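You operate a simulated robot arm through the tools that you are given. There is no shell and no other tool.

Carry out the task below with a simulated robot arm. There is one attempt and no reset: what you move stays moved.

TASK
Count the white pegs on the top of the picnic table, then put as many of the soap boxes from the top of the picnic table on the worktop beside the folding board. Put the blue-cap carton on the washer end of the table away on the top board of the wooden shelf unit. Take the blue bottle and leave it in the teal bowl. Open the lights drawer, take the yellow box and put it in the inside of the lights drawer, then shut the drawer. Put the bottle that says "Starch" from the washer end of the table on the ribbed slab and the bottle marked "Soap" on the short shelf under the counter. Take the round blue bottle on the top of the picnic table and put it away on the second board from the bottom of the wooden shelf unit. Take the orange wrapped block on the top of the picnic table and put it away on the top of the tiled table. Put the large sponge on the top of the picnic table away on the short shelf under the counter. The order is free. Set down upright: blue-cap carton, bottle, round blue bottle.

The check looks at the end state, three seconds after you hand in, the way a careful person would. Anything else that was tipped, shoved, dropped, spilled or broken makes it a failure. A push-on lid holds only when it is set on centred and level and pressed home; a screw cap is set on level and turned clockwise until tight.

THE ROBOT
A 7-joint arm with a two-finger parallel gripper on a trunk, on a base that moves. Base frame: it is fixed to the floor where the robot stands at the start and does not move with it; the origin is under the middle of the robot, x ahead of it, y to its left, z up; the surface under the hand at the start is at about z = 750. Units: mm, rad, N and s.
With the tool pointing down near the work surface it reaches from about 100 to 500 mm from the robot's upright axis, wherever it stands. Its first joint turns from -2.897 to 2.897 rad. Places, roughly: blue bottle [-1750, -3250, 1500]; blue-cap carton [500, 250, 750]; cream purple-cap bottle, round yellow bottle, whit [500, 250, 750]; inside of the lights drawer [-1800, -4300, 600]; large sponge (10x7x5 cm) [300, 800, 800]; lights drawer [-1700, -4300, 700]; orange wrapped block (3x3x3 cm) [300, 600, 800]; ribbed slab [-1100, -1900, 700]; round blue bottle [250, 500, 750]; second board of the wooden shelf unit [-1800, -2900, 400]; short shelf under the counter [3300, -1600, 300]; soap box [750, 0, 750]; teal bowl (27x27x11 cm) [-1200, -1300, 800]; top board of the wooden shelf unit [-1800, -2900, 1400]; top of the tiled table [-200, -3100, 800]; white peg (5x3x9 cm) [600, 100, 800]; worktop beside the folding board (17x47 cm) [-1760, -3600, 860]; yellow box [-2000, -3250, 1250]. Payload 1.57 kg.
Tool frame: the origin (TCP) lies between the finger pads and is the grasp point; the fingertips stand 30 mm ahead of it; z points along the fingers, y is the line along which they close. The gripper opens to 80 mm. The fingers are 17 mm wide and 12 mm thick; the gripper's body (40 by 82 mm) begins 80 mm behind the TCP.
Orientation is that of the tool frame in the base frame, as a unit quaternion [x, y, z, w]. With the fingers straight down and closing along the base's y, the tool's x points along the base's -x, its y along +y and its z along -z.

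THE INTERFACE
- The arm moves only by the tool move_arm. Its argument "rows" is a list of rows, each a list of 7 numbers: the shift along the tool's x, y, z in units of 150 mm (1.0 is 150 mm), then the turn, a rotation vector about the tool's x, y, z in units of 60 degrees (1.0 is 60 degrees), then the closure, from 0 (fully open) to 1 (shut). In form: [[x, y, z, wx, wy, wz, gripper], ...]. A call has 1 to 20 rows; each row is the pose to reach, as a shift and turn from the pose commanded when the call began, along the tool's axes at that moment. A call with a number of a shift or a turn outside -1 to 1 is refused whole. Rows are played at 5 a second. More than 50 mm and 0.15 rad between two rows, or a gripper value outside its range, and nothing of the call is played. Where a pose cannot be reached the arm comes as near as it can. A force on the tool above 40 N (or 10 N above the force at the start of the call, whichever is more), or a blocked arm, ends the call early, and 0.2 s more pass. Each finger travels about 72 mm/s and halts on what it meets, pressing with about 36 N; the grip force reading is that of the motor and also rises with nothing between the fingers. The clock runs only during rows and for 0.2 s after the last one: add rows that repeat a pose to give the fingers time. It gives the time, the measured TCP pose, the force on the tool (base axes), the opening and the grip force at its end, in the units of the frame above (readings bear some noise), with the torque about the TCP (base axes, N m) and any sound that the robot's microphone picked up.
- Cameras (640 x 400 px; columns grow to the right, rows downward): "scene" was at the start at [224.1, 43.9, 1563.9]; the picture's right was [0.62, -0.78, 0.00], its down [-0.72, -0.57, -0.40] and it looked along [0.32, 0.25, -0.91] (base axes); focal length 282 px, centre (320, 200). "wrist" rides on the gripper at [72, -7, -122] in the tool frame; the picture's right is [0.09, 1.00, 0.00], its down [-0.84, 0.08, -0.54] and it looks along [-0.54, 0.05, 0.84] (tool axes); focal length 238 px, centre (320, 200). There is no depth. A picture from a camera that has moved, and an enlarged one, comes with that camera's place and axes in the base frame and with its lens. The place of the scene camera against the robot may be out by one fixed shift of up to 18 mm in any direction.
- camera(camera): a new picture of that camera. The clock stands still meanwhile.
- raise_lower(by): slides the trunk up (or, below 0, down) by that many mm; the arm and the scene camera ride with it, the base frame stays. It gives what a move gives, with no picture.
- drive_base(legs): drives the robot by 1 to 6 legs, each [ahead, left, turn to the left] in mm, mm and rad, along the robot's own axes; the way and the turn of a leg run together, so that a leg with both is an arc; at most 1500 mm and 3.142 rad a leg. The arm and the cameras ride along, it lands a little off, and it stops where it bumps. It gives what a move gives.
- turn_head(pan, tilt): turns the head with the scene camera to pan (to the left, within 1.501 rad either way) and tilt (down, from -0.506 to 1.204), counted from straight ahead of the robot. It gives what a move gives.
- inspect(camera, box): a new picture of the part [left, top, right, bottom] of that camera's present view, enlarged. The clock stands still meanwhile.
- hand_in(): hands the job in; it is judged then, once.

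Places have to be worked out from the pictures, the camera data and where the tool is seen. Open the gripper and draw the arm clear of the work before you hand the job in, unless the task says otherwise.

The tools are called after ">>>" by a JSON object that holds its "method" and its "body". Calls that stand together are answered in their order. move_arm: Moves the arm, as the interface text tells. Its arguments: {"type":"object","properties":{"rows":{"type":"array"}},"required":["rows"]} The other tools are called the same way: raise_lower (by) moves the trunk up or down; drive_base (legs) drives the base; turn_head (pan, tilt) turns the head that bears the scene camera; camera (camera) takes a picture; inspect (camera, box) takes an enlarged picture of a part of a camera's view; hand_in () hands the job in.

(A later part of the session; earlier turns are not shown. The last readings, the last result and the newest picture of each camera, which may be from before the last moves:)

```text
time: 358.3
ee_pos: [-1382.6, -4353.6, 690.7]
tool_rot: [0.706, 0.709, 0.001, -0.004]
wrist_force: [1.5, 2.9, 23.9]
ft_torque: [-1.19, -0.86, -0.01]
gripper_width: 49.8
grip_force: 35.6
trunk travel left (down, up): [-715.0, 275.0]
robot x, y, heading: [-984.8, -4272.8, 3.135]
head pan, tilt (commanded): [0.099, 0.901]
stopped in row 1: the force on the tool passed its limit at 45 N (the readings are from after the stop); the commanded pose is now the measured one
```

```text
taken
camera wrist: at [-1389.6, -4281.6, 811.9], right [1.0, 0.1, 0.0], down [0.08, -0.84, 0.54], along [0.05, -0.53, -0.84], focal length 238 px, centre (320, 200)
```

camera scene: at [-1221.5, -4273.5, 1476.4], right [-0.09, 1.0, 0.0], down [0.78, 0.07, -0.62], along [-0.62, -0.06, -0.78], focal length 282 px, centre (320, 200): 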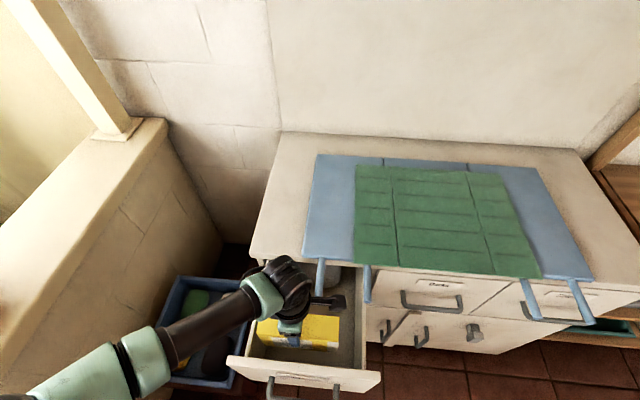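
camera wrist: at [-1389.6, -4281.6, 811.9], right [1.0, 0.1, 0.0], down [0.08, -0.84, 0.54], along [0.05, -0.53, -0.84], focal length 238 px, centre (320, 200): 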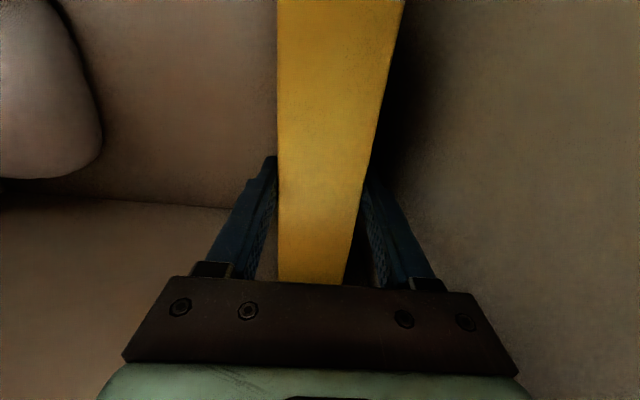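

Contact with the drawer bottom (≈z 590). Easing up 5 mm and opening the gripper.

>>> {"method": "move_arm", "body": {"rows": [[0, 0, -0.02, 0, 0, 0, 1], [0, 0, -0.02, 0, 0, 0, 1], [0, 0, -0.02, 0, 0, 0, 0.3], [0, 0, -0.02, 0, 0, 0, 0.15], [0, 0, -0.02, 0, 0, 0, 0.05], [0, 0, -0.02, 0, 0, 0, 0.0]]}}

>>> {"method": "camera", "body": {"camera": "wrist"}}

```text
time: 359.7
ee_pos: [-1382.0, -4354.4, 691.8]
tool_rot: [0.706, 0.708, 0.002, -0.003]
wrist_force: [-1.4, -0.8, -0.6]
ft_torque: [-0.01, -0.08, 0.0]
gripper_width: 79.2
grip_force: 0.0
trunk travel left (down, up): [-715.0, 275.0]
robot x, y, heading: [-985.0, -4273.1, 3.138]
head pan, tilt (commanded): [0.099, 0.901]
```

```text
taken
camera wrist: at [-1388.5, -4282.6, 813.9], right [1.0, 0.09, 0.0], down [0.08, -0.84, 0.54], along [0.05, -0.53, -0.84], focal length 238 px, centre (320, 200)
```

wrist: 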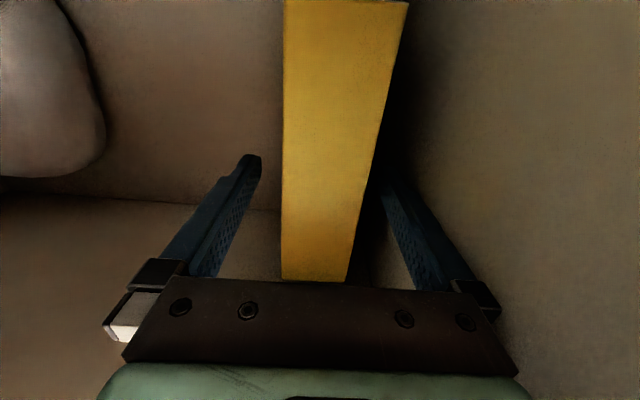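

Box released and standing in the drawer. Raising the gripper straight out.

>>> {"method": "move_arm", "body": {"rows": [[0, 0, -0.1, 0, 0, 0, 0], [0, 0, -0.3, 0, 0, 0, 0], [0, 0, -0.55, 0, 0, 0, 0], [0, 0, -0.8, 0, 0, 0, 0], [0, 0, -1, 0, 0, 0, 0]]}}

>>> {"method": "move_arm", "body": {"rows": [[0, 0, -0.3, 0, 0, 0, 0], [0, 0, -0.6, 0, 0, 0, 0], [0, 0.2, -0.8, 0, 0, 0, 0], [0, 0.5, -0.8, 0, 0, 0, 0]]}}

>>> {"method": "camera", "body": {"camera": "scene"}}

>>> {"method": "camera", "body": {"camera": "wrist"}}

```text
time: 360.9
ee_pos: [-1383.0, -4356.5, 841.4]
tool_rot: [0.706, 0.708, 0.001, -0.003]
wrist_force: [-0.1, 0.7, 0.5]
ft_torque: [0.02, -0.01, 0.02]
gripper_width: 80.2
grip_force: 0.1
trunk travel left (down, up): [-715.0, 275.0]
robot x, y, heading: [-982.1, -4273.8, 3.139]
head pan, tilt (commanded): [0.099, 0.901]
```

```text
time: 361.9
ee_pos: [-1305.0, -4350.3, 962.1]
tool_rot: [0.706, 0.708, 0.002, -0.004]
wrist_force: [0.8, 0.1, 0.4]
ft_torque: [0.0, 0.01, 0.02]
gripper_width: 79.9
grip_force: 0.1
trunk travel left (down, up): [-715.0, 275.0]
robot x, y, heading: [-980.0, -4275.7, 3.137]
head pan, tilt (commanded): [0.099, 0.901]
```

```text
taken
camera scene: at [-1220.5, -4273.1, 1476.6], right [-0.09, 1.0, 0.0], down [0.78, 0.07, -0.62], along [-0.62, -0.06, -0.78], focal length 282 px, centre (320, 200)
```

scene: 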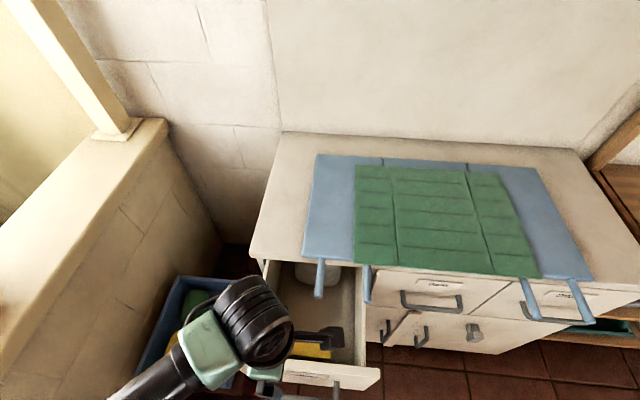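

```text
taken
camera wrist: at [-1311.4, -4280.0, 1083.4], right [1.0, 0.09, 0.0], down [0.08, -0.84, 0.54], along [0.05, -0.53, -0.84], focal length 238 px, centre (320, 200)
```

wrist: 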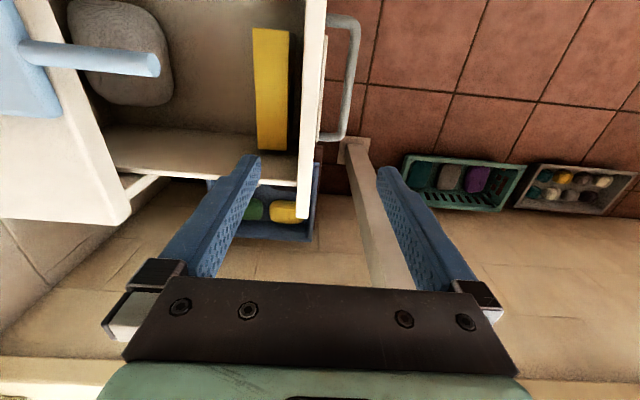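

The yellow box stands inside the drawer. Now to shut it: back off, reorient the tool to horizontal (pointing at the drawer), fingers closed, and push the front panel.

>>> {"method": "drive_base", "body": {"legs": [[-170, 0, 0]]}}

>>> {"method": "move_arm", "body": {"rows": [[0, 0, 0, 0, 0, -0.125, 0.3], [0, 0, 0, 0, 0, -0.25, 0.6], [0, 0, 0, 0, 0, -0.375, 1], [0, 0, 0, 0, 0, -0.5, 1], [0, 0, 0, 0, 0, -0.625, 1], [0, 0, 0, 0, 0, -0.75, 1], [0, 0, 0, 0, 0, -0.875, 1], [0, 0, 0, 0, 0, -1, 1]]}}

>>> {"method": "move_arm", "body": {"rows": [[0, 0, 0, 0, 0, -0.125, 1], [0, 0, 0, 0, 0, -0.25, 1], [0, 0, 0, 0, 0, -0.375, 1], [0, 0, 0, 0, 0, -0.5, 1], [0, 0, 0, 0, 0, -0.5, 1]]}}

>>> {"method": "move_arm", "body": {"rows": [[0.2, 0, 0, 0, 0.125, 0, 1], [0.4, 0, 0, 0, 0.25, 0, 1], [0.5, 0, 0, 0, 0.375, 0, 1], [0.5, 0, 0, 0, 0.5, 0, 1], [0.5, 0, 0, 0, 0.625, 0, 1], [0.5, 0, 0, 0, 0.75, 0, 1], [0.5, 0, 0, 0, 0.875, 0, 1], [0.5, 0, 0, 0, 1, 0, 1]]}}

>>> {"method": "move_arm", "body": {"rows": [[0, 0, 0, 0, 0.125, 0, 1], [0, 0, 0, 0, 0.25, 0, 1], [0, 0, 0, 0, 0.375, 0, 1], [0, 0, 0, 0, 0.5, 0, 1], [0, 0, 0, 0, 0.5, 0, 1]]}}

>>> {"method": "camera", "body": {"camera": "wrist"}}

```text
time: 363.4
ee_pos: [-1136.4, -4353.7, 961.1]
tool_rot: [0.705, 0.709, 0.003, -0.002]
wrist_force: [0.6, 0.3, 0.3]
ft_torque: [0.0, 0.0, 0.0]
gripper_width: 80.2
grip_force: 0.0
trunk travel left (down, up): [-715.0, 275.0]
robot x, y, heading: [-811.2, -4273.9, 3.141]
head pan, tilt (commanded): [0.099, 0.901]
```

```text
time: 365.2
ee_pos: [-1137.3, -4353.9, 960.1]
tool_rot: [0.255, 0.967, 0.004, 0.0]
wrist_force: [-0.3, -0.5, 0.0]
ft_torque: [-0.01, -0.02, -0.02]
gripper_width: 0.2
grip_force: 21.4
trunk travel left (down, up): [-715.0, 275.0]
robot x, y, heading: [-815.9, -4276.5, 3.136]
head pan, tilt (commanded): [0.099, 0.901]
```

```text
time: 366.4
ee_pos: [-1136.7, -4352.2, 961.4]
tool_rot: [-0.004, 1.0, 0.003, 0.0]
wrist_force: [0.3, -1.3, 0.6]
ft_torque: [-0.03, 0.01, 0.03]
gripper_width: 0.0
grip_force: 21.0
trunk travel left (down, up): [-715.0, 275.0]
robot x, y, heading: [-815.9, -4273.2, 3.14]
head pan, tilt (commanded): [0.099, 0.901]
```

```text
time: 368.2
ee_pos: [-1213.0, -4353.6, 963.1]
tool_rot: [-0.003, 0.865, 0.002, -0.502]
wrist_force: [0.2, -0.1, -0.7]
ft_torque: [0.01, 0.02, 0.03]
gripper_width: 0.0
grip_force: 21.0
trunk travel left (down, up): [-715.0, 275.0]
robot x, y, heading: [-815.1, -4273.5, 3.143]
head pan, tilt (commanded): [0.099, 0.901]
```

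```text
time: 369.4
ee_pos: [-1210.5, -4354.5, 961.1]
tool_rot: [0.005, -0.707, 0.0, 0.707]
wrist_force: [0.3, 0.0, -1.2]
ft_torque: [-0.03, -0.01, 0.0]
gripper_width: 0.1
grip_force: 21.3
trunk travel left (down, up): [-715.0, 275.0]
robot x, y, heading: [-813.3, -4279.3, 3.141]
head pan, tilt (commanded): [0.099, 0.901]
```

```text
taken
camera wrist: at [-1088.8, -4359.5, 1031.8], right [-0.01, 0.99, 0.1], down [0.54, 0.09, -0.84], along [-0.84, 0.05, -0.54], focal length 238 px, centre (320, 200)
```

wrist: 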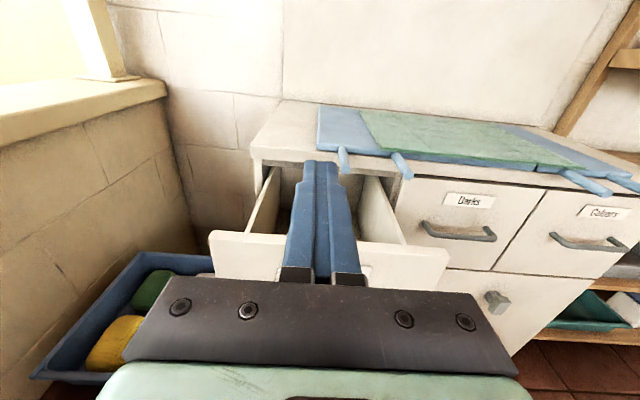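

Lowering the closed fingers to z≈768, just above the handle bar, at the panel's middle.

>>> {"method": "move_arm", "body": {"rows": [[-0.25, 0.04, 0, 0, 0, 0, 1], [-0.5, 0.08, 0, 0, 0, 0, 1], [-0.75, 0.12, 0, 0, 0, 0, 1], [-1, 0.16, 0, 0, 0, 0, 1]]}}

>>> {"method": "move_arm", "body": {"rows": [[-0.15, 0, 0, 0, 0, 0, 1], [-0.29, 0, 0, 0, 0, 0, 1], [-0.29, 0, 0, 0, 0, 0, 1]]}}

>>> {"method": "camera", "body": {"camera": "wrist"}}

```text
time: 370.4
ee_pos: [-1209.7, -4329.0, 809.3]
tool_rot: [0.006, -0.706, -0.001, 0.708]
wrist_force: [-0.2, 0.0, -0.1]
ft_torque: [-0.01, 0.0, -0.02]
gripper_width: 0.0
grip_force: 22.0
trunk travel left (down, up): [-715.0, 275.0]
robot x, y, heading: [-814.7, -4274.9, 3.136]
head pan, tilt (commanded): [0.099, 0.901]
```

```text
time: 371.2
ee_pos: [-1211.2, -4328.3, 766.6]
tool_rot: [0.006, -0.707, 0.0, 0.707]
wrist_force: [-0.3, -0.2, 0.3]
ft_torque: [-0.02, 0.01, 0.0]
gripper_width: 0.1
grip_force: 21.3
trunk travel left (down, up): [-715.0, 275.0]
robot x, y, heading: [-813.1, -4276.7, 3.138]
head pan, tilt (commanded): [0.099, 0.901]
```

```text
taken
camera wrist: at [-1088.5, -4334.3, 837.1], right [-0.01, 0.99, 0.1], down [0.54, 0.09, -0.84], along [-0.84, 0.05, -0.54], focal length 238 px, centre (320, 200)
```

wrist: 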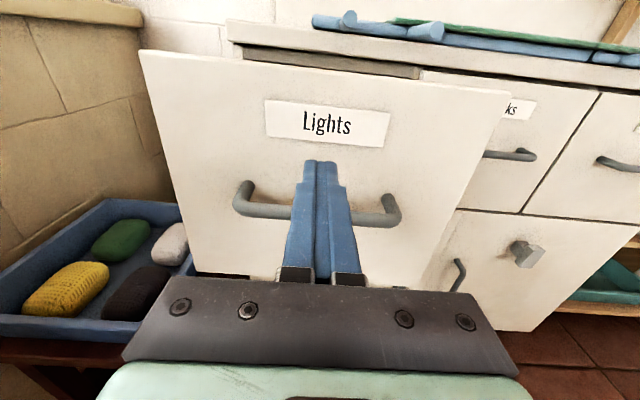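

The fingertips are above the bar. I'll push gently with the arm first (100 mm slowly), then continue with the base.

>>> {"method": "move_arm", "body": {"rows": [[0, 0, 0.15, 0, 0, 0, 1], [0, 0, 0.3, 0, 0, 0, 1], [0, 0, 0.38, 0, 0, 0, 1], [0, 0, 0.44, 0, 0, 0, 1], [0, 0, 0.5, 0, 0, 0, 1], [0, 0, 0.56, 0, 0, 0, 1], [0, 0, 0.62, 0, 0, 0, 1], [0, 0, 0.68, 0, 0, 0, 1], [0, 0, 0.74, 0, 0, 0, 1], [0, 0, 0.8, 0, 0, 0, 1]]}}

>>> {"method": "camera", "body": {"camera": "wrist"}}

```text
time: 373.4
ee_pos: [-1311.0, -4329.5, 778.1]
tool_rot: [0.006, -0.707, 0.001, 0.707]
wrist_force: [-0.2, 0.7, -1.0]
ft_torque: [0.03, 0.01, -0.02]
gripper_width: 0.0
grip_force: 21.3
out of reach, approached as far as the arm can: row 6, 7, 8, 9, 10
trunk travel left (down, up): [-715.0, 275.0]
robot x, y, heading: [-811.8, -4276.1, 3.141]
head pan, tilt (commanded): [0.099, 0.901]
```

```text
taken
camera wrist: at [-1189.4, -4334.9, 848.6], right [-0.01, 0.99, 0.1], down [0.54, 0.09, -0.84], along [-0.84, 0.05, -0.54], focal length 238 px, centre (320, 200)
```

wrist: 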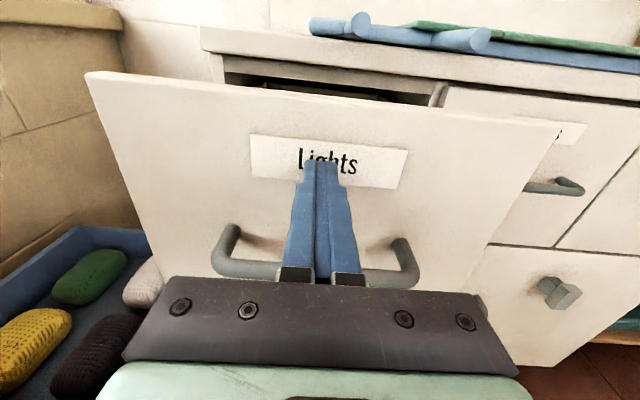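

The drawer is moving in. Continuing with the base, 150 mm.

>>> {"method": "drive_base", "body": {"legs": [[150, 0, 0]]}}

>>> {"method": "camera", "body": {"camera": "wrist"}}

```text
time: 374.7
ee_pos: [-1458.3, -4326.4, 776.7]
tool_rot: [-0.003, 0.707, 0.002, -0.707]
wrist_force: [-0.5, -0.4, 0.7]
ft_torque: [0.02, -0.02, -0.01]
gripper_width: 0.0
grip_force: 21.4
trunk travel left (down, up): [-715.0, 275.0]
robot x, y, heading: [-962.2, -4273.2, 3.139]
head pan, tilt (commanded): [0.099, 0.901]
```

```text
taken
camera wrist: at [-1336.2, -4332.2, 848.1], right [0.0, 0.99, 0.1], down [0.54, 0.08, -0.84], along [-0.84, 0.05, -0.54], focal length 238 px, centre (320, 200)
```

wrist: 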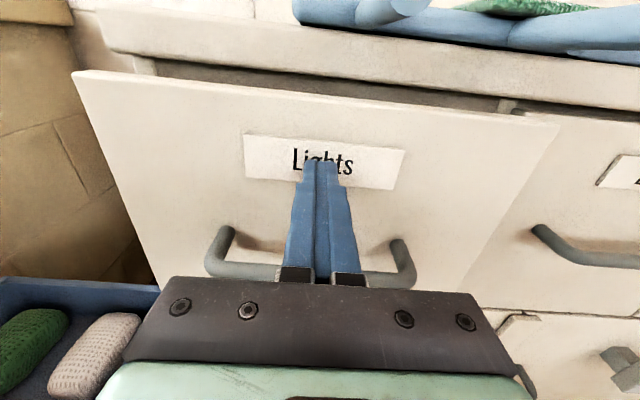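

About 40 mm left. Pushing 35 mm more.

>>> {"method": "drive_base", "body": {"legs": [[33, 0, 0]]}}

>>> {"method": "camera", "body": {"camera": "wrist"}}

>>> {"method": "camera", "body": {"camera": "scene"}}

```text
time: 375.6
ee_pos: [-1491.3, -4325.0, 777.4]
tool_rot: [-0.003, 0.707, 0.001, -0.707]
wrist_force: [-0.5, 0.2, -0.8]
ft_torque: [-0.01, -0.04, -0.02]
gripper_width: 0.0
grip_force: 20.8
trunk travel left (down, up): [-715.0, 275.0]
robot x, y, heading: [-996.1, -4270.7, 3.135]
head pan, tilt (commanded): [0.099, 0.901]
```

```text
taken
camera wrist: at [-1370.0, -4331.9, 848.1], right [0.0, 0.99, 0.1], down [0.54, 0.08, -0.84], along [-0.84, 0.05, -0.54], focal length 238 px, centre (320, 200)
```

wrist: 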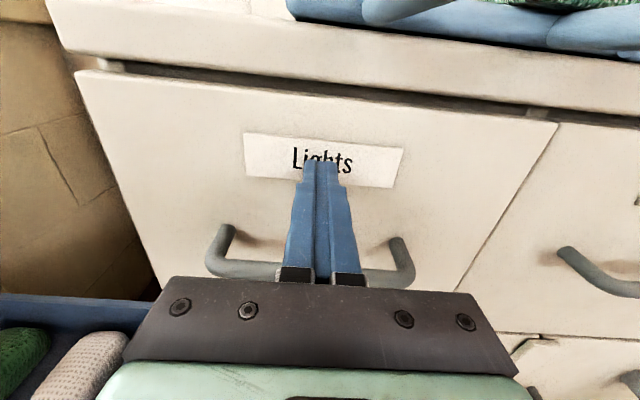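

```text
taken
camera scene: at [-1233.1, -4272.7, 1476.3], right [-0.09, 1.0, 0.0], down [0.78, 0.07, -0.62], along [-0.62, -0.06, -0.78], focal length 282 px, centre (320, 200)
```

scene: 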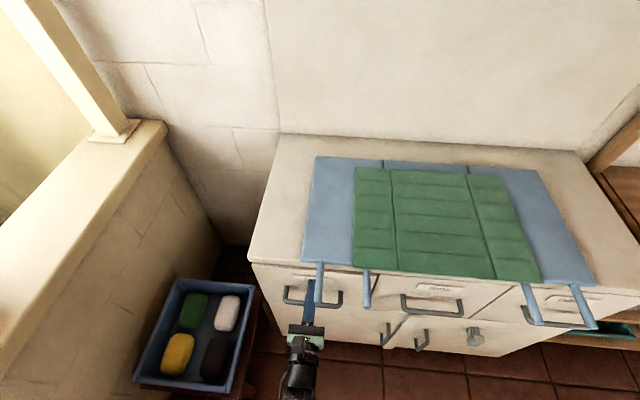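

Nearly flush. Finishing with small arm steps until resistance.

>>> {"method": "move_arm", "body": {"rows": [[0, 0, 0.02, 0, 0, 0, 1], [0, 0, 0.04, 0, 0, 0, 1], [0, 0, 0.06, 0, 0, 0, 1]]}}

>>> {"method": "drive_base", "body": {"legs": [[10, 0, 0]]}}

>>> {"method": "camera", "body": {"camera": "wrist"}}

```text
time: 376.4
ee_pos: [-1496.8, -4325.5, 781.3]
tool_rot: [0.003, -0.707, -0.002, 0.707]
wrist_force: [-1.2, -0.2, 0.2]
ft_torque: [0.02, -0.01, 0.01]
gripper_width: 0.1
grip_force: 21.4
out of reach, approached as far as the arm can: row 2, 3
trunk travel left (down, up): [-715.0, 275.0]
robot x, y, heading: [-993.2, -4273.8, 3.139]
head pan, tilt (commanded): [0.099, 0.901]
```

```text
time: 377.1
ee_pos: [-1508.0, -4326.0, 781.5]
tool_rot: [0.004, -0.707, -0.003, 0.707]
wrist_force: [2.0, 0.7, 0.5]
ft_torque: [0.02, 0.03, -0.04]
gripper_width: 0.0
grip_force: 21.3
trunk travel left (down, up): [-715.0, 275.0]
robot x, y, heading: [-1002.7, -4275.0, 3.133]
head pan, tilt (commanded): [0.099, 0.901]
```

```text
taken
camera wrist: at [-1385.6, -4332.3, 852.1], right [0.0, 0.99, 0.1], down [0.54, 0.08, -0.84], along [-0.84, 0.05, -0.54], focal length 238 px, centre (320, 200)
```

wrist: 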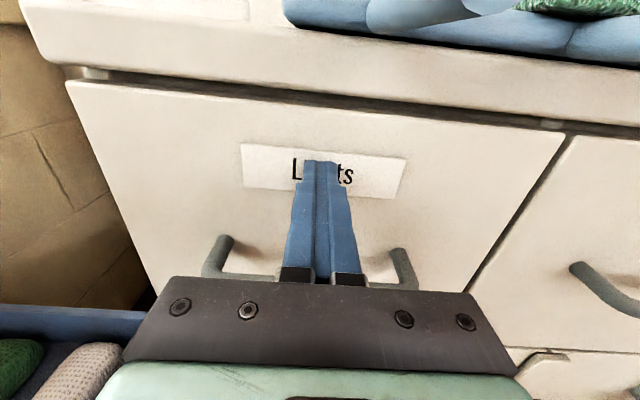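

Looks flush. One last small push to verify it is fully shut.

>>> {"method": "drive_base", "body": {"legs": [[8, 0, 0]]}}

>>> {"method": "camera", "body": {"camera": "wrist"}}

```text
time: 378.0
ee_pos: [-1506.8, -4326.3, 779.3]
tool_rot: [0.006, -0.706, -0.001, 0.708]
wrist_force: [8.3, -0.3, 8.4]
ft_torque: [0.08, 0.22, -0.09]
gripper_width: 0.0
grip_force: 21.5
trunk travel left (down, up): [-715.0, 275.0]
robot x, y, heading: [-1007.4, -4271.8, 3.135]
head pan, tilt (commanded): [0.099, 0.901]
stopped in leg 1: the force on the tool passed its limit at 51 N (the readings are from after the stop); the commanded pose is now the measured one
```

```text
taken
camera wrist: at [-1385.3, -4331.6, 850.8], right [-0.01, 0.99, 0.1], down [0.54, 0.09, -0.84], along [-0.84, 0.05, -0.54], focal length 238 px, centre (320, 200)
```

wrist: 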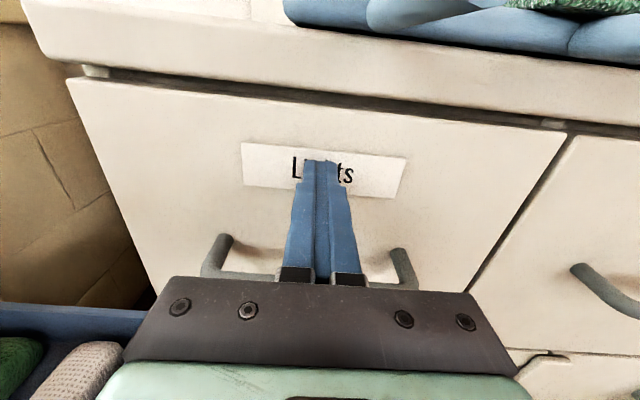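

The drawer is fully shut. Backing away, raising the trunk, retracting the arm and opening the gripper for the next trip.

>>> {"method": "drive_base", "body": {"legs": [[-150, 0, 0.006]]}}

>>> {"method": "raise_lower", "body": {"by": 250}}

>>> {"method": "move_arm", "body": {"rows": [[0, 0, -0.25, 0, 0, 0, 0.5], [0, 0, -0.5, 0, 0, 0, 0], [0, 0, -0.75, 0, 0, 0, 0], [0, 0, -0.9, 0, 0, 0, 0]]}}

>>> {"method": "camera", "body": {"camera": "wrist"}}

```text
time: 379.4
ee_pos: [-1357.8, -4328.0, 780.4]
tool_rot: [0.007, -0.707, 0.0, 0.707]
wrist_force: [0.2, 0.3, 0.8]
ft_torque: [0.03, 0.02, 0.01]
gripper_width: 0.0
grip_force: 21.3
trunk travel left (down, up): [-715.0, 275.0]
robot x, y, heading: [-860.8, -4273.5, 3.14]
head pan, tilt (commanded): [0.099, 0.901]
```

```text
time: 381.9
ee_pos: [-1357.8, -4328.9, 1029.1]
tool_rot: [-0.006, 0.707, 0.0, -0.707]
wrist_force: [0.6, -0.2, 0.1]
ft_torque: [-0.02, 0.01, 0.0]
gripper_width: 0.1
grip_force: 21.2
trunk travel left (down, up): [-965.0, 25.0]
robot x, y, heading: [-860.5, -4273.9, 3.141]
head pan, tilt (commanded): [0.099, 0.901]
```

```text
time: 382.9
ee_pos: [-1221.3, -4326.4, 1030.0]
tool_rot: [0.008, -0.707, 0.0, 0.707]
wrist_force: [-0.7, 0.4, -0.6]
ft_torque: [0.0, -0.02, -0.02]
gripper_width: 80.0
grip_force: 0.0
trunk travel left (down, up): [-965.0, 25.0]
robot x, y, heading: [-860.0, -4271.2, 3.144]
head pan, tilt (commanded): [0.099, 0.901]
```

```text
taken
camera wrist: at [-1099.3, -4332.0, 1101.3], right [-0.01, 0.99, 0.1], down [0.54, 0.09, -0.84], along [-0.84, 0.05, -0.54], focal length 238 px, centre (320, 200)
```

wrist: 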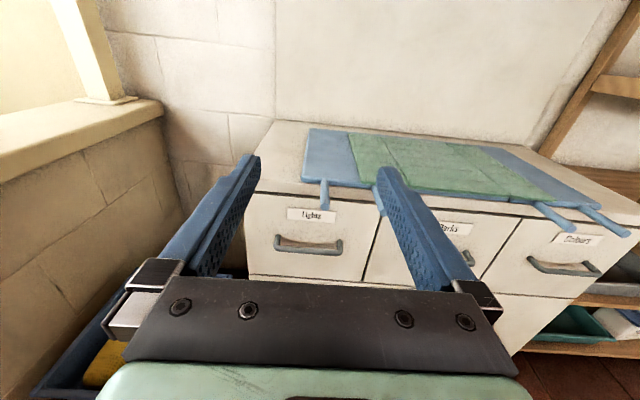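

Drawer flush and shut. Driving back to the picnic table for the next items.

>>> {"method": "drive_base", "body": {"legs": [[0, -1370, 0], [-200, -300, 0], [-190, -70, 0], [0, -1250, 0]]}}

>>> {"method": "drive_base", "body": {"legs": [[-330, 0, 0], [0, 0, 3.14], [0, 1450, 0]]}}

>>> {"method": "turn_head", "body": {"pan": 0.1, "tilt": 0.8}}

>>> {"method": "camera", "body": {"camera": "scene"}}

```text
time: 398.6
ee_pos: [-865.6, -1373.4, 1030.4]
tool_rot: [-0.011, 0.707, -0.003, -0.707]
wrist_force: [-0.8, 0.1, 0.0]
ft_torque: [0.01, 0.02, -0.02]
gripper_width: 80.1
grip_force: 0.2
trunk travel left (down, up): [-965.0, 25.0]
robot x, y, heading: [-503.4, -1320.5, -3.132]
head pan, tilt (commanded): [0.099, 0.901]
```

```text
time: 415.1
ee_pos: [133.6, 231.4, 1030.0]
tool_rot: [0.707, 0.019, 0.707, -0.012]
wrist_force: [0.1, 1.1, 0.4]
ft_torque: [-0.03, -0.02, 0.0]
gripper_width: 80.1
grip_force: 0.1
trunk travel left (down, up): [-965.0, 25.0]
robot x, y, heading: [-230.0, 167.4, 0.034]
head pan, tilt (commanded): [0.099, 0.901]
```

```text
time: 415.8
ee_pos: [134.5, 230.3, 1030.2]
tool_rot: [0.707, 0.02, 0.707, -0.012]
wrist_force: [-0.4, -1.4, 0.1]
ft_torque: [0.03, 0.02, -0.01]
gripper_width: 80.0
grip_force: 0.0
trunk travel left (down, up): [-965.0, 25.0]
robot x, y, heading: [-225.7, 164.9, 0.029]
head pan, tilt (commanded): [0.099, 0.799]
```

```text
taken
camera scene: at [31.4, 189.7, 1734.3], right [0.13, -0.99, 0.0], down [-0.71, -0.09, -0.7], along [0.69, 0.09, -0.72], focal length 282 px, centre (320, 200)
```

scene: 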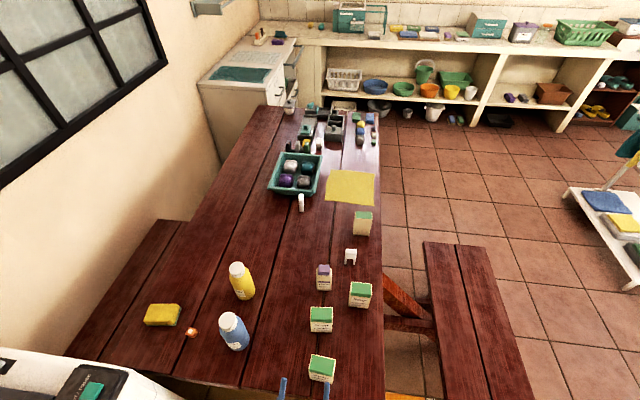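

I see two pegs again; this higher view allows a better check of the far end.

>>> {"method": "inspect", "body": {"camera": "scene", "box": [255, 90, 395, 180]}}

>>> {"method": "inspect", "body": {"camera": "scene", "box": [250, 160, 400, 280]}}

>>> {"method": "inspect", "body": {"camera": "scene", "box": [130, 240, 400, 400]}}

```text
4.44 times, centred on (325, 135) of scene
camera zoom: at [31.4, 189.7, 1734.3], right [0.13, -0.99, 0.0], down [-0.71, -0.09, -0.7], along [0.69, 0.09, -0.72], focal length 1255 px, centre (298, 489)
```

zoom: 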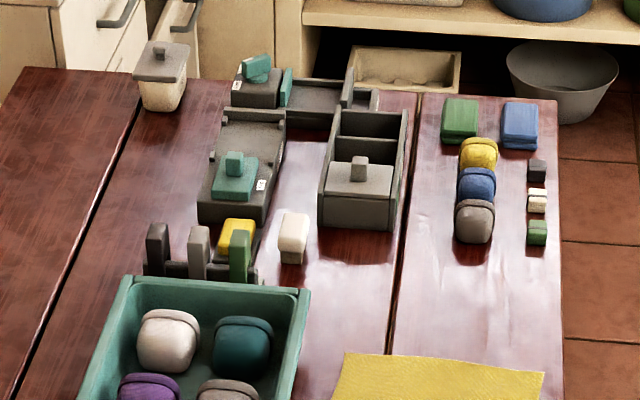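

```text
3.33 times, centred on (325, 220) of scene
camera zoom: at [31.4, 189.7, 1734.3], right [0.13, -0.99, 0.0], down [-0.71, -0.09, -0.7], along [0.69, 0.09, -0.72], focal length 941 px, centre (303, 133)
```

zoom: 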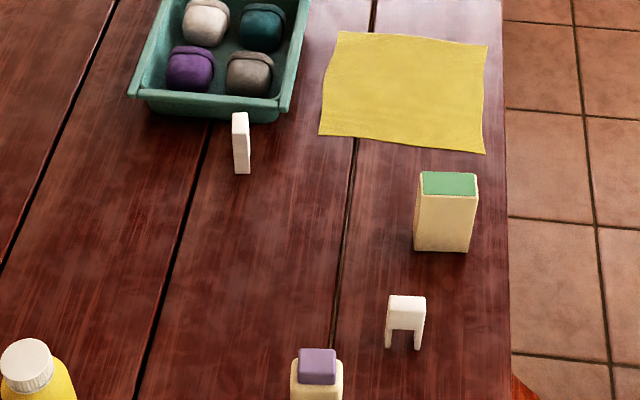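

```text
2.37 times, centred on (265, 320) of scene
camera zoom: at [31.4, 189.7, 1734.3], right [0.13, -0.99, 0.0], down [-0.71, -0.09, -0.7], along [0.69, 0.09, -0.72], focal length 670 px, centre (450, -84)
```

zoom: 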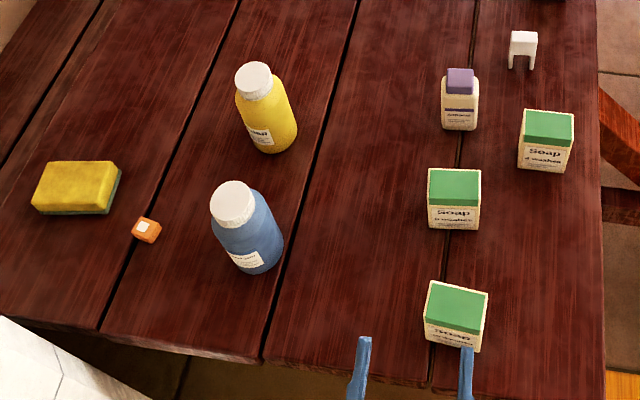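

Two white pegs it is, so two soap boxes go to the worktop. I'll take the nearest ("10 washes") first: drive 115 mm ahead and pitch the tool straight down.

>>> {"method": "drive_base", "body": {"legs": [[115, 0, -0.03]]}}

>>> {"method": "move_arm", "body": {"rows": [[0, 0, 0, 0, -0.125, 0, 0], [0, 0, 0, 0, -0.25, 0, 0], [0, 0, 0, 0, -0.375, 0, 0], [0, 0, 0, 0, -0.5, 0, 0], [0, 0, 0, 0, -0.625, 0, 0], [0, 0, 0, 0, -0.75, 0, 0], [0, 0, 0, 0, -0.875, 0, 0], [0, 0, 0, 0, -1, 0, 0]]}}

>>> {"method": "move_arm", "body": {"rows": [[0, 0, 0, 0, -0.125, 0, 0], [0, 0, 0, 0, -0.25, 0, 0], [0, 0, 0, 0, -0.375, 0, 0], [0, 0, 0, 0, -0.5, 0, 0], [0, 0, 0, 0, -0.5, 0, 0]]}}

>>> {"method": "camera", "body": {"camera": "wrist"}}

>>> {"method": "camera", "body": {"camera": "scene"}}

```text
time: 417.0
ee_pos: [249.4, 222.2, 1030.9]
tool_rot: [0.707, 0.008, 0.707, -0.001]
wrist_force: [0.4, 0.9, -0.1]
ft_torque: [0.0, 0.01, -0.01]
gripper_width: 80.0
grip_force: 0.1
trunk travel left (down, up): [-965.0, 25.0]
robot x, y, heading: [-113.4, 167.2, -0.002]
head pan, tilt (commanded): [0.099, 0.799]
```

```text
time: 418.8
ee_pos: [250.5, 220.2, 1030.6]
tool_rot: [0.966, 0.005, 0.257, 0.003]
wrist_force: [-0.6, 0.0, -0.2]
ft_torque: [-0.01, -0.04, 0.0]
gripper_width: 79.6
grip_force: 0.0
trunk travel left (down, up): [-965.0, 25.0]
robot x, y, heading: [-114.0, 168.5, -0.001]
head pan, tilt (commanded): [0.099, 0.799]
```

```text
time: 420.0
ee_pos: [249.6, 222.6, 1030.0]
tool_rot: [1.0, 0.006, 0.0, 0.004]
wrist_force: [0.4, 0.8, 0.6]
ft_torque: [0.0, 0.01, 0.0]
gripper_width: 80.5
grip_force: 0.0
trunk travel left (down, up): [-965.0, 25.0]
robot x, y, heading: [-112.7, 166.0, -0.001]
head pan, tilt (commanded): [0.099, 0.799]
```

```text
taken
camera wrist: at [321.0, 231.0, 1150.8], right [0.1, -0.99, 0.01], down [-0.84, -0.08, 0.54], along [-0.54, -0.06, -0.84], focal length 238 px, centre (320, 200)
```

wrist: 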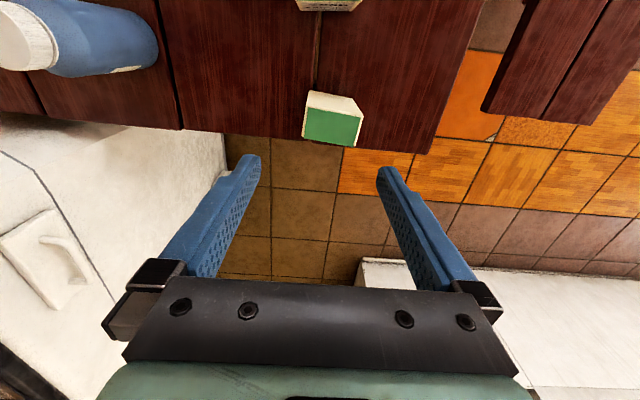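

```text
taken
camera scene: at [145.4, 183.7, 1734.5], right [0.1, -0.99, 0.0], down [-0.71, -0.07, -0.7], along [0.69, 0.07, -0.72], focal length 282 px, centre (320, 200)
```

scene: 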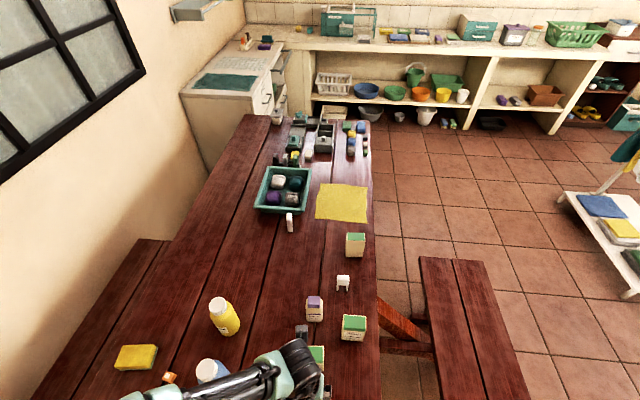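

Box C: about 69×37 mm, centre ≈(236,205), slightly turned. I'll rotate the gripper 90° to close across its 37 mm side and centre above it.

>>> {"method": "move_arm", "body": {"rows": [[-0.03, 0.04, 0, 0, 0, 0.125, 0], [-0.06, 0.08, 0, 0, 0, 0.25, 0], [-0.09, 0.117, 0, 0, 0, 0.375, 0], [-0.09, 0.117, 0, 0, 0, 0.5, 0], [-0.09, 0.117, 0, 0, 0, 0.625, 0], [-0.09, 0.117, 0, 0, 0, 0.75, 0], [-0.09, 0.117, 0, 0, 0, 0.875, 0], [-0.09, 0.117, 0, 0, 0, 1, 0]]}}

>>> {"method": "move_arm", "body": {"rows": [[0, 0, 0.1, 0, 0, 0.125, 0], [0, 0, 0.2, 0, 0, 0.25, 0], [0, 0, 0.3, 0, 0, 0.375, 0], [0, 0, 0.4, 0, 0, 0.5, 0], [0, 0, 0.5, 0, 0, 0.5, 0]]}}

>>> {"method": "camera", "body": {"camera": "wrist"}}

```text
time: 421.8
ee_pos: [223.2, 183.7, 1022.2]
tool_rot: [0.869, -0.494, 0.003, 0.001]
wrist_force: [0.0, -0.1, 0.2]
ft_torque: [0.01, -0.01, 0.02]
gripper_width: 79.8
grip_force: 0.1
out of reach, approached as far as the arm can: row 8
trunk travel left (down, up): [-965.0, 25.0]
robot x, y, heading: [-112.8, 168.1, 0.004]
head pan, tilt (commanded): [0.099, 0.799]
```

```text
time: 423.0
ee_pos: [213.9, 178.2, 926.8]
tool_rot: [0.712, -0.702, 0.004, 0.003]
wrist_force: [0.7, 0.0, 0.5]
ft_torque: [0.0, 0.02, -0.01]
gripper_width: 79.8
grip_force: 0.1
out of reach, approached as far as the arm can: row 1, 2, 3, 4, 5
trunk travel left (down, up): [-965.0, 25.0]
robot x, y, heading: [-109.8, 167.1, -0.002]
head pan, tilt (commanded): [0.099, 0.799]
```

```text
taken
camera wrist: at [222.2, 108.2, 1048.2], right [-0.99, -0.1, 0.0], down [-0.09, 0.84, 0.53], along [-0.05, 0.53, -0.85], focal length 238 px, centre (320, 200)
```

wrist: 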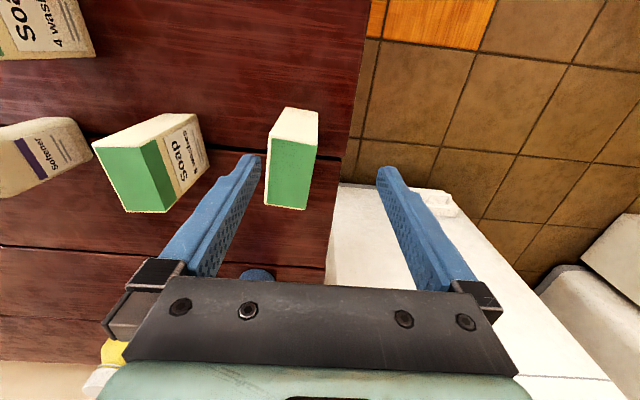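

The arm is near a limit with the trunk this high. I'll lift the arm 150 mm and lower the trunk 150 mm to get a better posture. Box C measured: centre (239.5,206), 39×65 mm, top z≈856.

>>> {"method": "move_arm", "body": {"rows": [[0, 0, -0.25, 0, 0, 0, 0], [0, 0, -0.5, 0, 0, 0, 0], [0, 0, -0.75, 0, 0, 0, 0], [0, 0, -1, 0, 0, 0, 0]]}}

>>> {"method": "raise_lower", "body": {"by": -150}}

>>> {"method": "camera", "body": {"camera": "wrist"}}

```text
time: 424.0
ee_pos: [159.0, 112.8, 1010.1]
tool_rot: [0.714, -0.7, 0.005, -0.002]
wrist_force: [-0.6, 0.7, 0.6]
ft_torque: [0.0, -0.01, 0.02]
gripper_width: 79.7
grip_force: 0.2
out of reach, approached as far as the arm can: row 1, 2, 3, 4
trunk travel left (down, up): [-965.0, 25.0]
robot x, y, heading: [-113.4, 164.1, 0.002]
head pan, tilt (commanded): [0.099, 0.799]
```

```text
time: 425.8
ee_pos: [158.6, 113.8, 859.5]
tool_rot: [0.714, -0.7, 0.006, -0.001]
wrist_force: [0.4, 0.3, 0.8]
ft_torque: [0.02, -0.02, 0.0]
gripper_width: 80.0
grip_force: 0.1
trunk travel left (down, up): [-815.0, 175.0]
robot x, y, heading: [-112.5, 170.6, -0.002]
head pan, tilt (commanded): [0.099, 0.799]
```

```text
taken
camera wrist: at [165.8, 43.6, 980.3], right [-0.99, -0.11, -0.01], down [-0.1, 0.84, 0.54], along [-0.05, 0.53, -0.84], focal length 238 px, centre (320, 200)
```

wrist: 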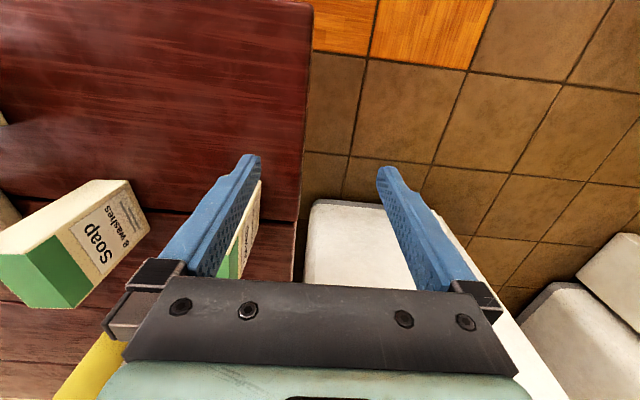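

This yaw puts the arm at a joint limit here. I'll raise again and rotate back, then use the other yaw (closing across y, 65 mm in the 80 mm opening).

>>> {"method": "raise_lower", "body": {"by": 150}}

>>> {"method": "move_arm", "body": {"rows": [[0, 0, 0, 0, 0, -0.125, 0], [0, 0, 0, 0, 0, -0.25, 0], [0, 0, 0, 0, 0, -0.375, 0], [0, 0, 0, 0, 0, -0.5, 0], [0, 0, 0, 0, 0, -0.625, 0], [0, 0, 0, 0, 0, -0.75, 0], [0, 0, 0, 0, 0, -0.875, 0], [0, 0, 0, 0, 0, -1, 0]]}}

>>> {"method": "move_arm", "body": {"rows": [[0, 0, 0, 0, 0, -0.125, 0], [0, 0, 0, 0, 0, -0.25, 0], [0, 0, 0, 0, 0, -0.375, 0], [0, 0, 0, 0, 0, -0.5, 0], [0, 0, 0, 0, 0, -0.5, 0]]}}

```text
time: 427.5
ee_pos: [159.5, 115.8, 1009.3]
tool_rot: [0.714, -0.7, 0.005, -0.002]
wrist_force: [0.0, 0.1, 0.2]
ft_torque: [-0.01, 0.02, -0.02]
gripper_width: 80.2
grip_force: 0.1
trunk travel left (down, up): [-965.0, 25.0]
robot x, y, heading: [-111.7, 171.4, 0.006]
head pan, tilt (commanded): [0.099, 0.799]
```

```text
time: 429.3
ee_pos: [160.7, 113.0, 1009.9]
tool_rot: [0.968, -0.249, 0.006, 0.001]
wrist_force: [-0.2, 0.9, 0.2]
ft_torque: [-0.01, 0.0, -0.02]
gripper_width: 79.9
grip_force: 0.0
trunk travel left (down, up): [-965.0, 25.0]
robot x, y, heading: [-112.7, 168.4, -0.006]
head pan, tilt (commanded): [0.099, 0.799]
```

```text
time: 430.5
ee_pos: [158.8, 114.2, 1009.0]
tool_rot: [1.0, 0.01, 0.005, 0.002]
wrist_force: [-0.8, -0.4, -0.5]
ft_torque: [-0.02, -0.03, 0.05]
gripper_width: 80.0
grip_force: 0.0
trunk travel left (down, up): [-965.0, 25.0]
robot x, y, heading: [-114.2, 171.1, -0.004]
head pan, tilt (commanded): [0.099, 0.799]
```

Moving above box C with the tool squared to it (closing along y).

>>> {"method": "move_arm", "body": {"rows": [[0.13, -0.15, 0.08, 0, 0, 0.02, 0], [0.27, -0.31, 0.16, 0, 0, 0.04, 0], [0.4, -0.46, 0.24, 0, 0, 0.06, 0], [0.538, -0.613, 0.327, 0, 0, 0.073, 0], [0.538, -0.613, 0.327, 0, 0, 0.073, 0]]}}

>>> {"method": "camera", "body": {"camera": "wrist"}}

```text
time: 431.7
ee_pos: [239.1, 205.1, 958.5]
tool_rot: [1.0, -0.029, 0.006, 0.003]
wrist_force: [0.2, -0.5, 0.6]
ft_torque: [0.03, -0.01, 0.04]
gripper_width: 79.9
grip_force: 0.0
trunk travel left (down, up): [-965.0, 25.0]
robot x, y, heading: [-112.4, 166.9, 0.003]
head pan, tilt (commanded): [0.099, 0.799]
```

```text
taken
camera wrist: at [310.5, 210.0, 1080.1], right [0.03, -1.0, 0.01], down [-0.85, -0.03, 0.53], along [-0.53, -0.02, -0.85], focal length 238 px, centre (320, 200)
```

wrist: 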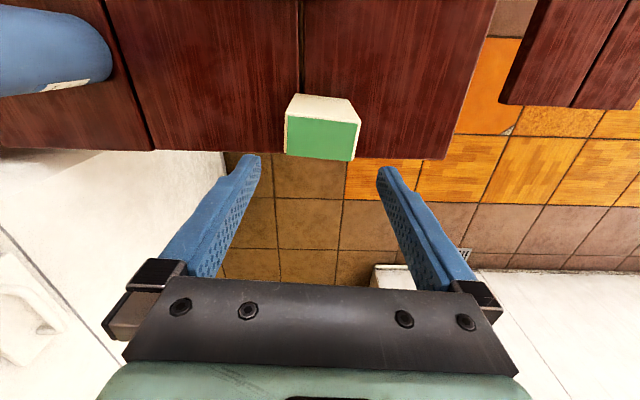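

Centred and aligned. Lowering around the box to TCP z≈822.

>>> {"method": "move_arm", "body": {"rows": [[0, -0.015, 0.15, 0, 0, 0, 0], [0, -0.015, 0.3, 0, 0, 0, 0], [0, -0.015, 0.45, 0, 0, 0, 0], [0, -0.015, 0.6, 0, 0, 0, 0], [0, -0.015, 0.75, 0, 0, 0, 0], [0, -0.015, 0.91, 0, 0, 0, 0], [0, -0.015, 0.91, 0, 0, 0, 0]]}}

>>> {"method": "camera", "body": {"camera": "wrist"}}

```text
time: 433.3
ee_pos: [234.4, 204.8, 837.1]
tool_rot: [1.0, -0.029, 0.005, 0.003]
wrist_force: [-0.6, 0.2, -0.3]
ft_torque: [-0.02, 0.02, 0.01]
gripper_width: 79.7
grip_force: 0.1
out of reach, approached as far as the arm can: row 6, 7
trunk travel left (down, up): [-965.0, 25.0]
robot x, y, heading: [-113.9, 171.9, -0.0]
head pan, tilt (commanded): [0.099, 0.799]
```

```text
taken
camera wrist: at [305.8, 209.1, 957.6], right [0.03, -1.0, 0.01], down [-0.85, -0.03, 0.53], along [-0.53, -0.02, -0.85], focal length 238 px, centre (320, 200)
```

wrist: 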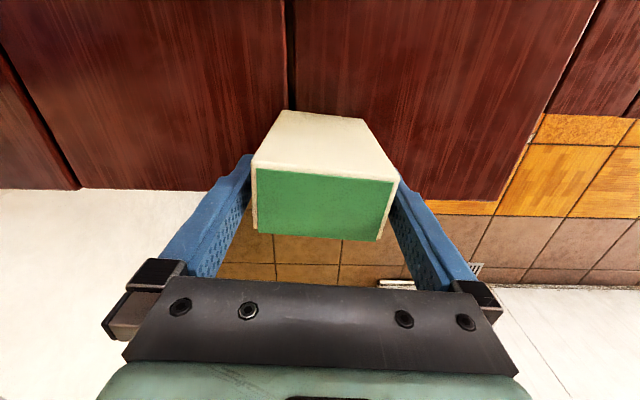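

Around the box; lowering the trunk 15 mm more and closing.

>>> {"method": "raise_lower", "body": {"by": -15}}

>>> {"method": "move_arm", "body": {"rows": [[0, 0, 0, 0, 0, 0, 0.3], [0, 0, 0, 0, 0, 0, 1], [0, 0, 0, 0, 0, 0, 1], [0, 0, 0, 0, 0, 0, 1], [0, 0, 0, 0, 0, 0, 1]]}}

```text
time: 434.0
ee_pos: [235.8, 206.0, 820.8]
tool_rot: [1.0, -0.028, 0.005, 0.002]
wrist_force: [0.1, 0.6, -0.1]
ft_torque: [-0.01, 0.0, -0.02]
gripper_width: 79.8
grip_force: 0.1
trunk travel left (down, up): [-950.0, 40.0]
robot x, y, heading: [-112.2, 167.9, -0.003]
head pan, tilt (commanded): [0.099, 0.799]
```

```text
time: 435.2
ee_pos: [235.8, 204.4, 821.5]
tool_rot: [1.0, -0.029, 0.005, 0.003]
wrist_force: [1.0, 0.4, 2.6]
ft_torque: [0.12, -0.03, -0.02]
gripper_width: 70.3
grip_force: 36.1
trunk travel left (down, up): [-950.0, 40.0]
robot x, y, heading: [-114.8, 169.5, -0.007]
head pan, tilt (commanded): [0.099, 0.799]
```

Gripped (70 mm). Lifting with the arm and trunk, then driving to the worktop.

>>> {"method": "move_arm", "body": {"rows": [[0, 0, -0.2, 0, 0, 0, 1], [0, 0, -0.4, 0, 0, 0, 1], [0, 0, -0.7, 0, 0, 0, 1], [0, 0, -1, 0, 0, 0, 1]]}}

>>> {"method": "raise_lower", "body": {"by": 40}}

>>> {"method": "camera", "body": {"camera": "wrist"}}

```text
time: 436.2
ee_pos: [234.3, 207.2, 972.5]
tool_rot: [1.0, -0.028, 0.005, 0.0]
wrist_force: [0.8, 0.9, -1.2]
ft_torque: [-0.02, -0.02, -0.03]
gripper_width: 70.0
grip_force: 36.0
trunk travel left (down, up): [-950.0, 40.0]
robot x, y, heading: [-112.7, 169.1, -0.0]
head pan, tilt (commanded): [0.099, 0.799]
```

```text
time: 437.0
ee_pos: [235.5, 205.5, 1010.5]
tool_rot: [1.0, -0.029, 0.005, 0.002]
wrist_force: [-0.7, 0.0, -1.9]
ft_torque: [0.02, -0.01, -0.01]
gripper_width: 70.0
grip_force: 35.7
trunk travel left (down, up): [-990.0, 0.0]
robot x, y, heading: [-111.1, 166.0, 0.005]
head pan, tilt (commanded): [0.099, 0.799]
```

```text
taken
camera wrist: at [305.0, 210.1, 1133.6], right [0.03, -1.0, 0.01], down [-0.85, -0.03, 0.53], along [-0.53, -0.02, -0.85], focal length 238 px, centre (320, 200)
```

wrist: 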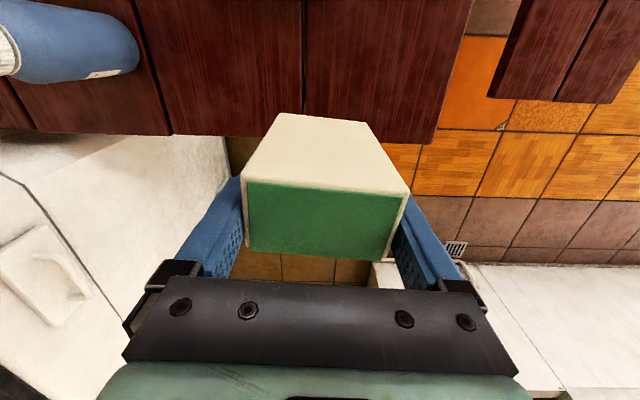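

Box held. Driving the known route to the worktop.

>>> {"method": "drive_base", "body": {"legs": [[-120, 0, 0], [0, -1480, 0], [0, 0, 3.14]]}}

>>> {"method": "drive_base", "body": {"legs": [[240, 0, 0.0]]}}

```text
time: 452.9
ee_pos: [-583.6, -1420.3, 1012.8]
tool_rot: [-0.005, 1.0, 0.003, -0.005]
wrist_force: [-0.2, 0.4, -2.0]
ft_torque: [-0.01, 0.0, 0.01]
gripper_width: 69.9
grip_force: 36.0
trunk travel left (down, up): [-990.0, 0.0]
robot x, y, heading: [-239.9, -1357.2, -3.072]
head pan, tilt (commanded): [0.099, 0.799]
```

```text
time: 454.7
ee_pos: [-824.5, -1433.9, 1012.7]
tool_rot: [-0.003, 1.0, 0.002, -0.006]
wrist_force: [-0.1, 1.1, -1.6]
ft_torque: [0.01, 0.0, -0.01]
gripper_width: 69.9
grip_force: 36.3
trunk travel left (down, up): [-990.0, 0.0]
robot x, y, heading: [-481.0, -1373.5, -3.079]
head pan, tilt (commanded): [0.099, 0.799]
```

Correcting heading and continuing through the gap to the cabinet.

>>> {"method": "drive_base", "body": {"legs": [[0, 0, -0.063], [0, 1150, 0], [190, 70, 0], [180, 290, 0], [0, 1000, 0]]}}

>>> {"method": "turn_head", "body": {"pan": 0.0, "tilt": 0.9}}

>>> {"method": "camera", "body": {"camera": "scene"}}

```text
time: 468.8
ee_pos: [-1225.2, -3899.1, 1012.2]
tool_rot: [0.034, 0.999, 0.002, -0.004]
wrist_force: [0.3, 0.1, -1.1]
ft_torque: [0.0, 0.03, 0.02]
gripper_width: 69.6
grip_force: 36.5
trunk travel left (down, up): [-990.0, 0.0]
robot x, y, heading: [-881.9, -3864.4, 3.129]
head pan, tilt (commanded): [0.099, 0.799]
```

```text
time: 469.4
ee_pos: [-1225.1, -3898.9, 1011.9]
tool_rot: [0.034, 0.999, 0.002, -0.006]
wrist_force: [-0.9, -0.8, -1.7]
ft_torque: [-0.01, 0.02, 0.0]
gripper_width: 70.0
grip_force: 36.2
trunk travel left (down, up): [-990.0, 0.0]
robot x, y, heading: [-877.8, -3862.4, 3.129]
head pan, tilt (commanded): [0.0, 0.901]
```

```text
taken
camera scene: at [-1117.1, -3855.7, 1751.5], right [0.01, 1.0, 0.0], down [0.78, -0.01, -0.62], along [-0.62, 0.01, -0.78], focal length 282 px, centre (320, 200)
```

scene: 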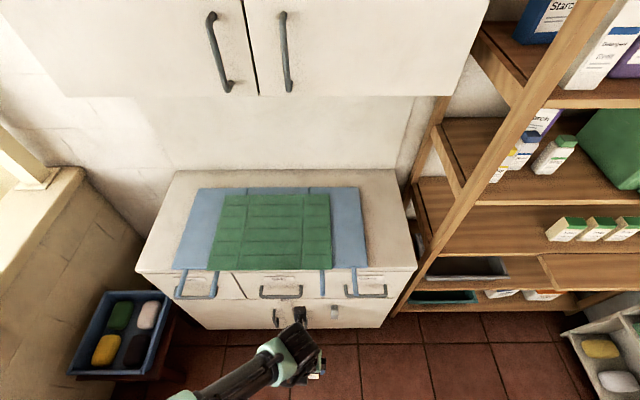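

Overshot to the left; strafing right 284 mm to line up with the worktop strip (centre y≈-3618), then forward.

>>> {"method": "drive_base", "body": {"legs": [[0, -284, 0.012], [340, 0, 0]]}}

>>> {"method": "camera", "body": {"camera": "wrist"}}

>>> {"method": "camera", "body": {"camera": "scene"}}

```text
time: 473.2
ee_pos: [-1562.6, -3622.0, 1013.0]
tool_rot: [0.029, 1.0, 0.002, -0.006]
wrist_force: [-0.5, -0.2, -1.9]
ft_torque: [-0.01, -0.01, -0.01]
gripper_width: 69.7
grip_force: 36.2
trunk travel left (down, up): [-990.0, 0.0]
robot x, y, heading: [-1218.6, -3584.5, -3.141]
head pan, tilt (commanded): [0.0, 0.901]
```

```text
taken
camera wrist: at [-1633.8, -3625.4, 1133.9], right [-0.04, 1.0, 0.01], down [0.85, 0.03, 0.53], along [0.53, 0.02, -0.85], focal length 238 px, centre (320, 200)
```

wrist: 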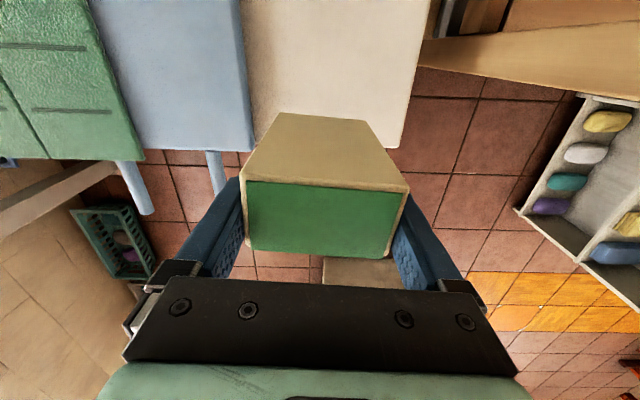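

```text
taken
camera scene: at [-1454.7, -3577.8, 1751.6], right [0.0, 1.0, 0.0], down [0.78, 0.0, -0.62], along [-0.62, 0.0, -0.78], focal length 282 px, centre (320, 200)
```

scene: 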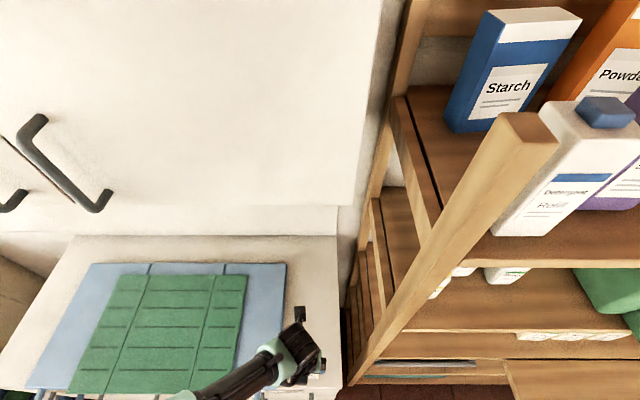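

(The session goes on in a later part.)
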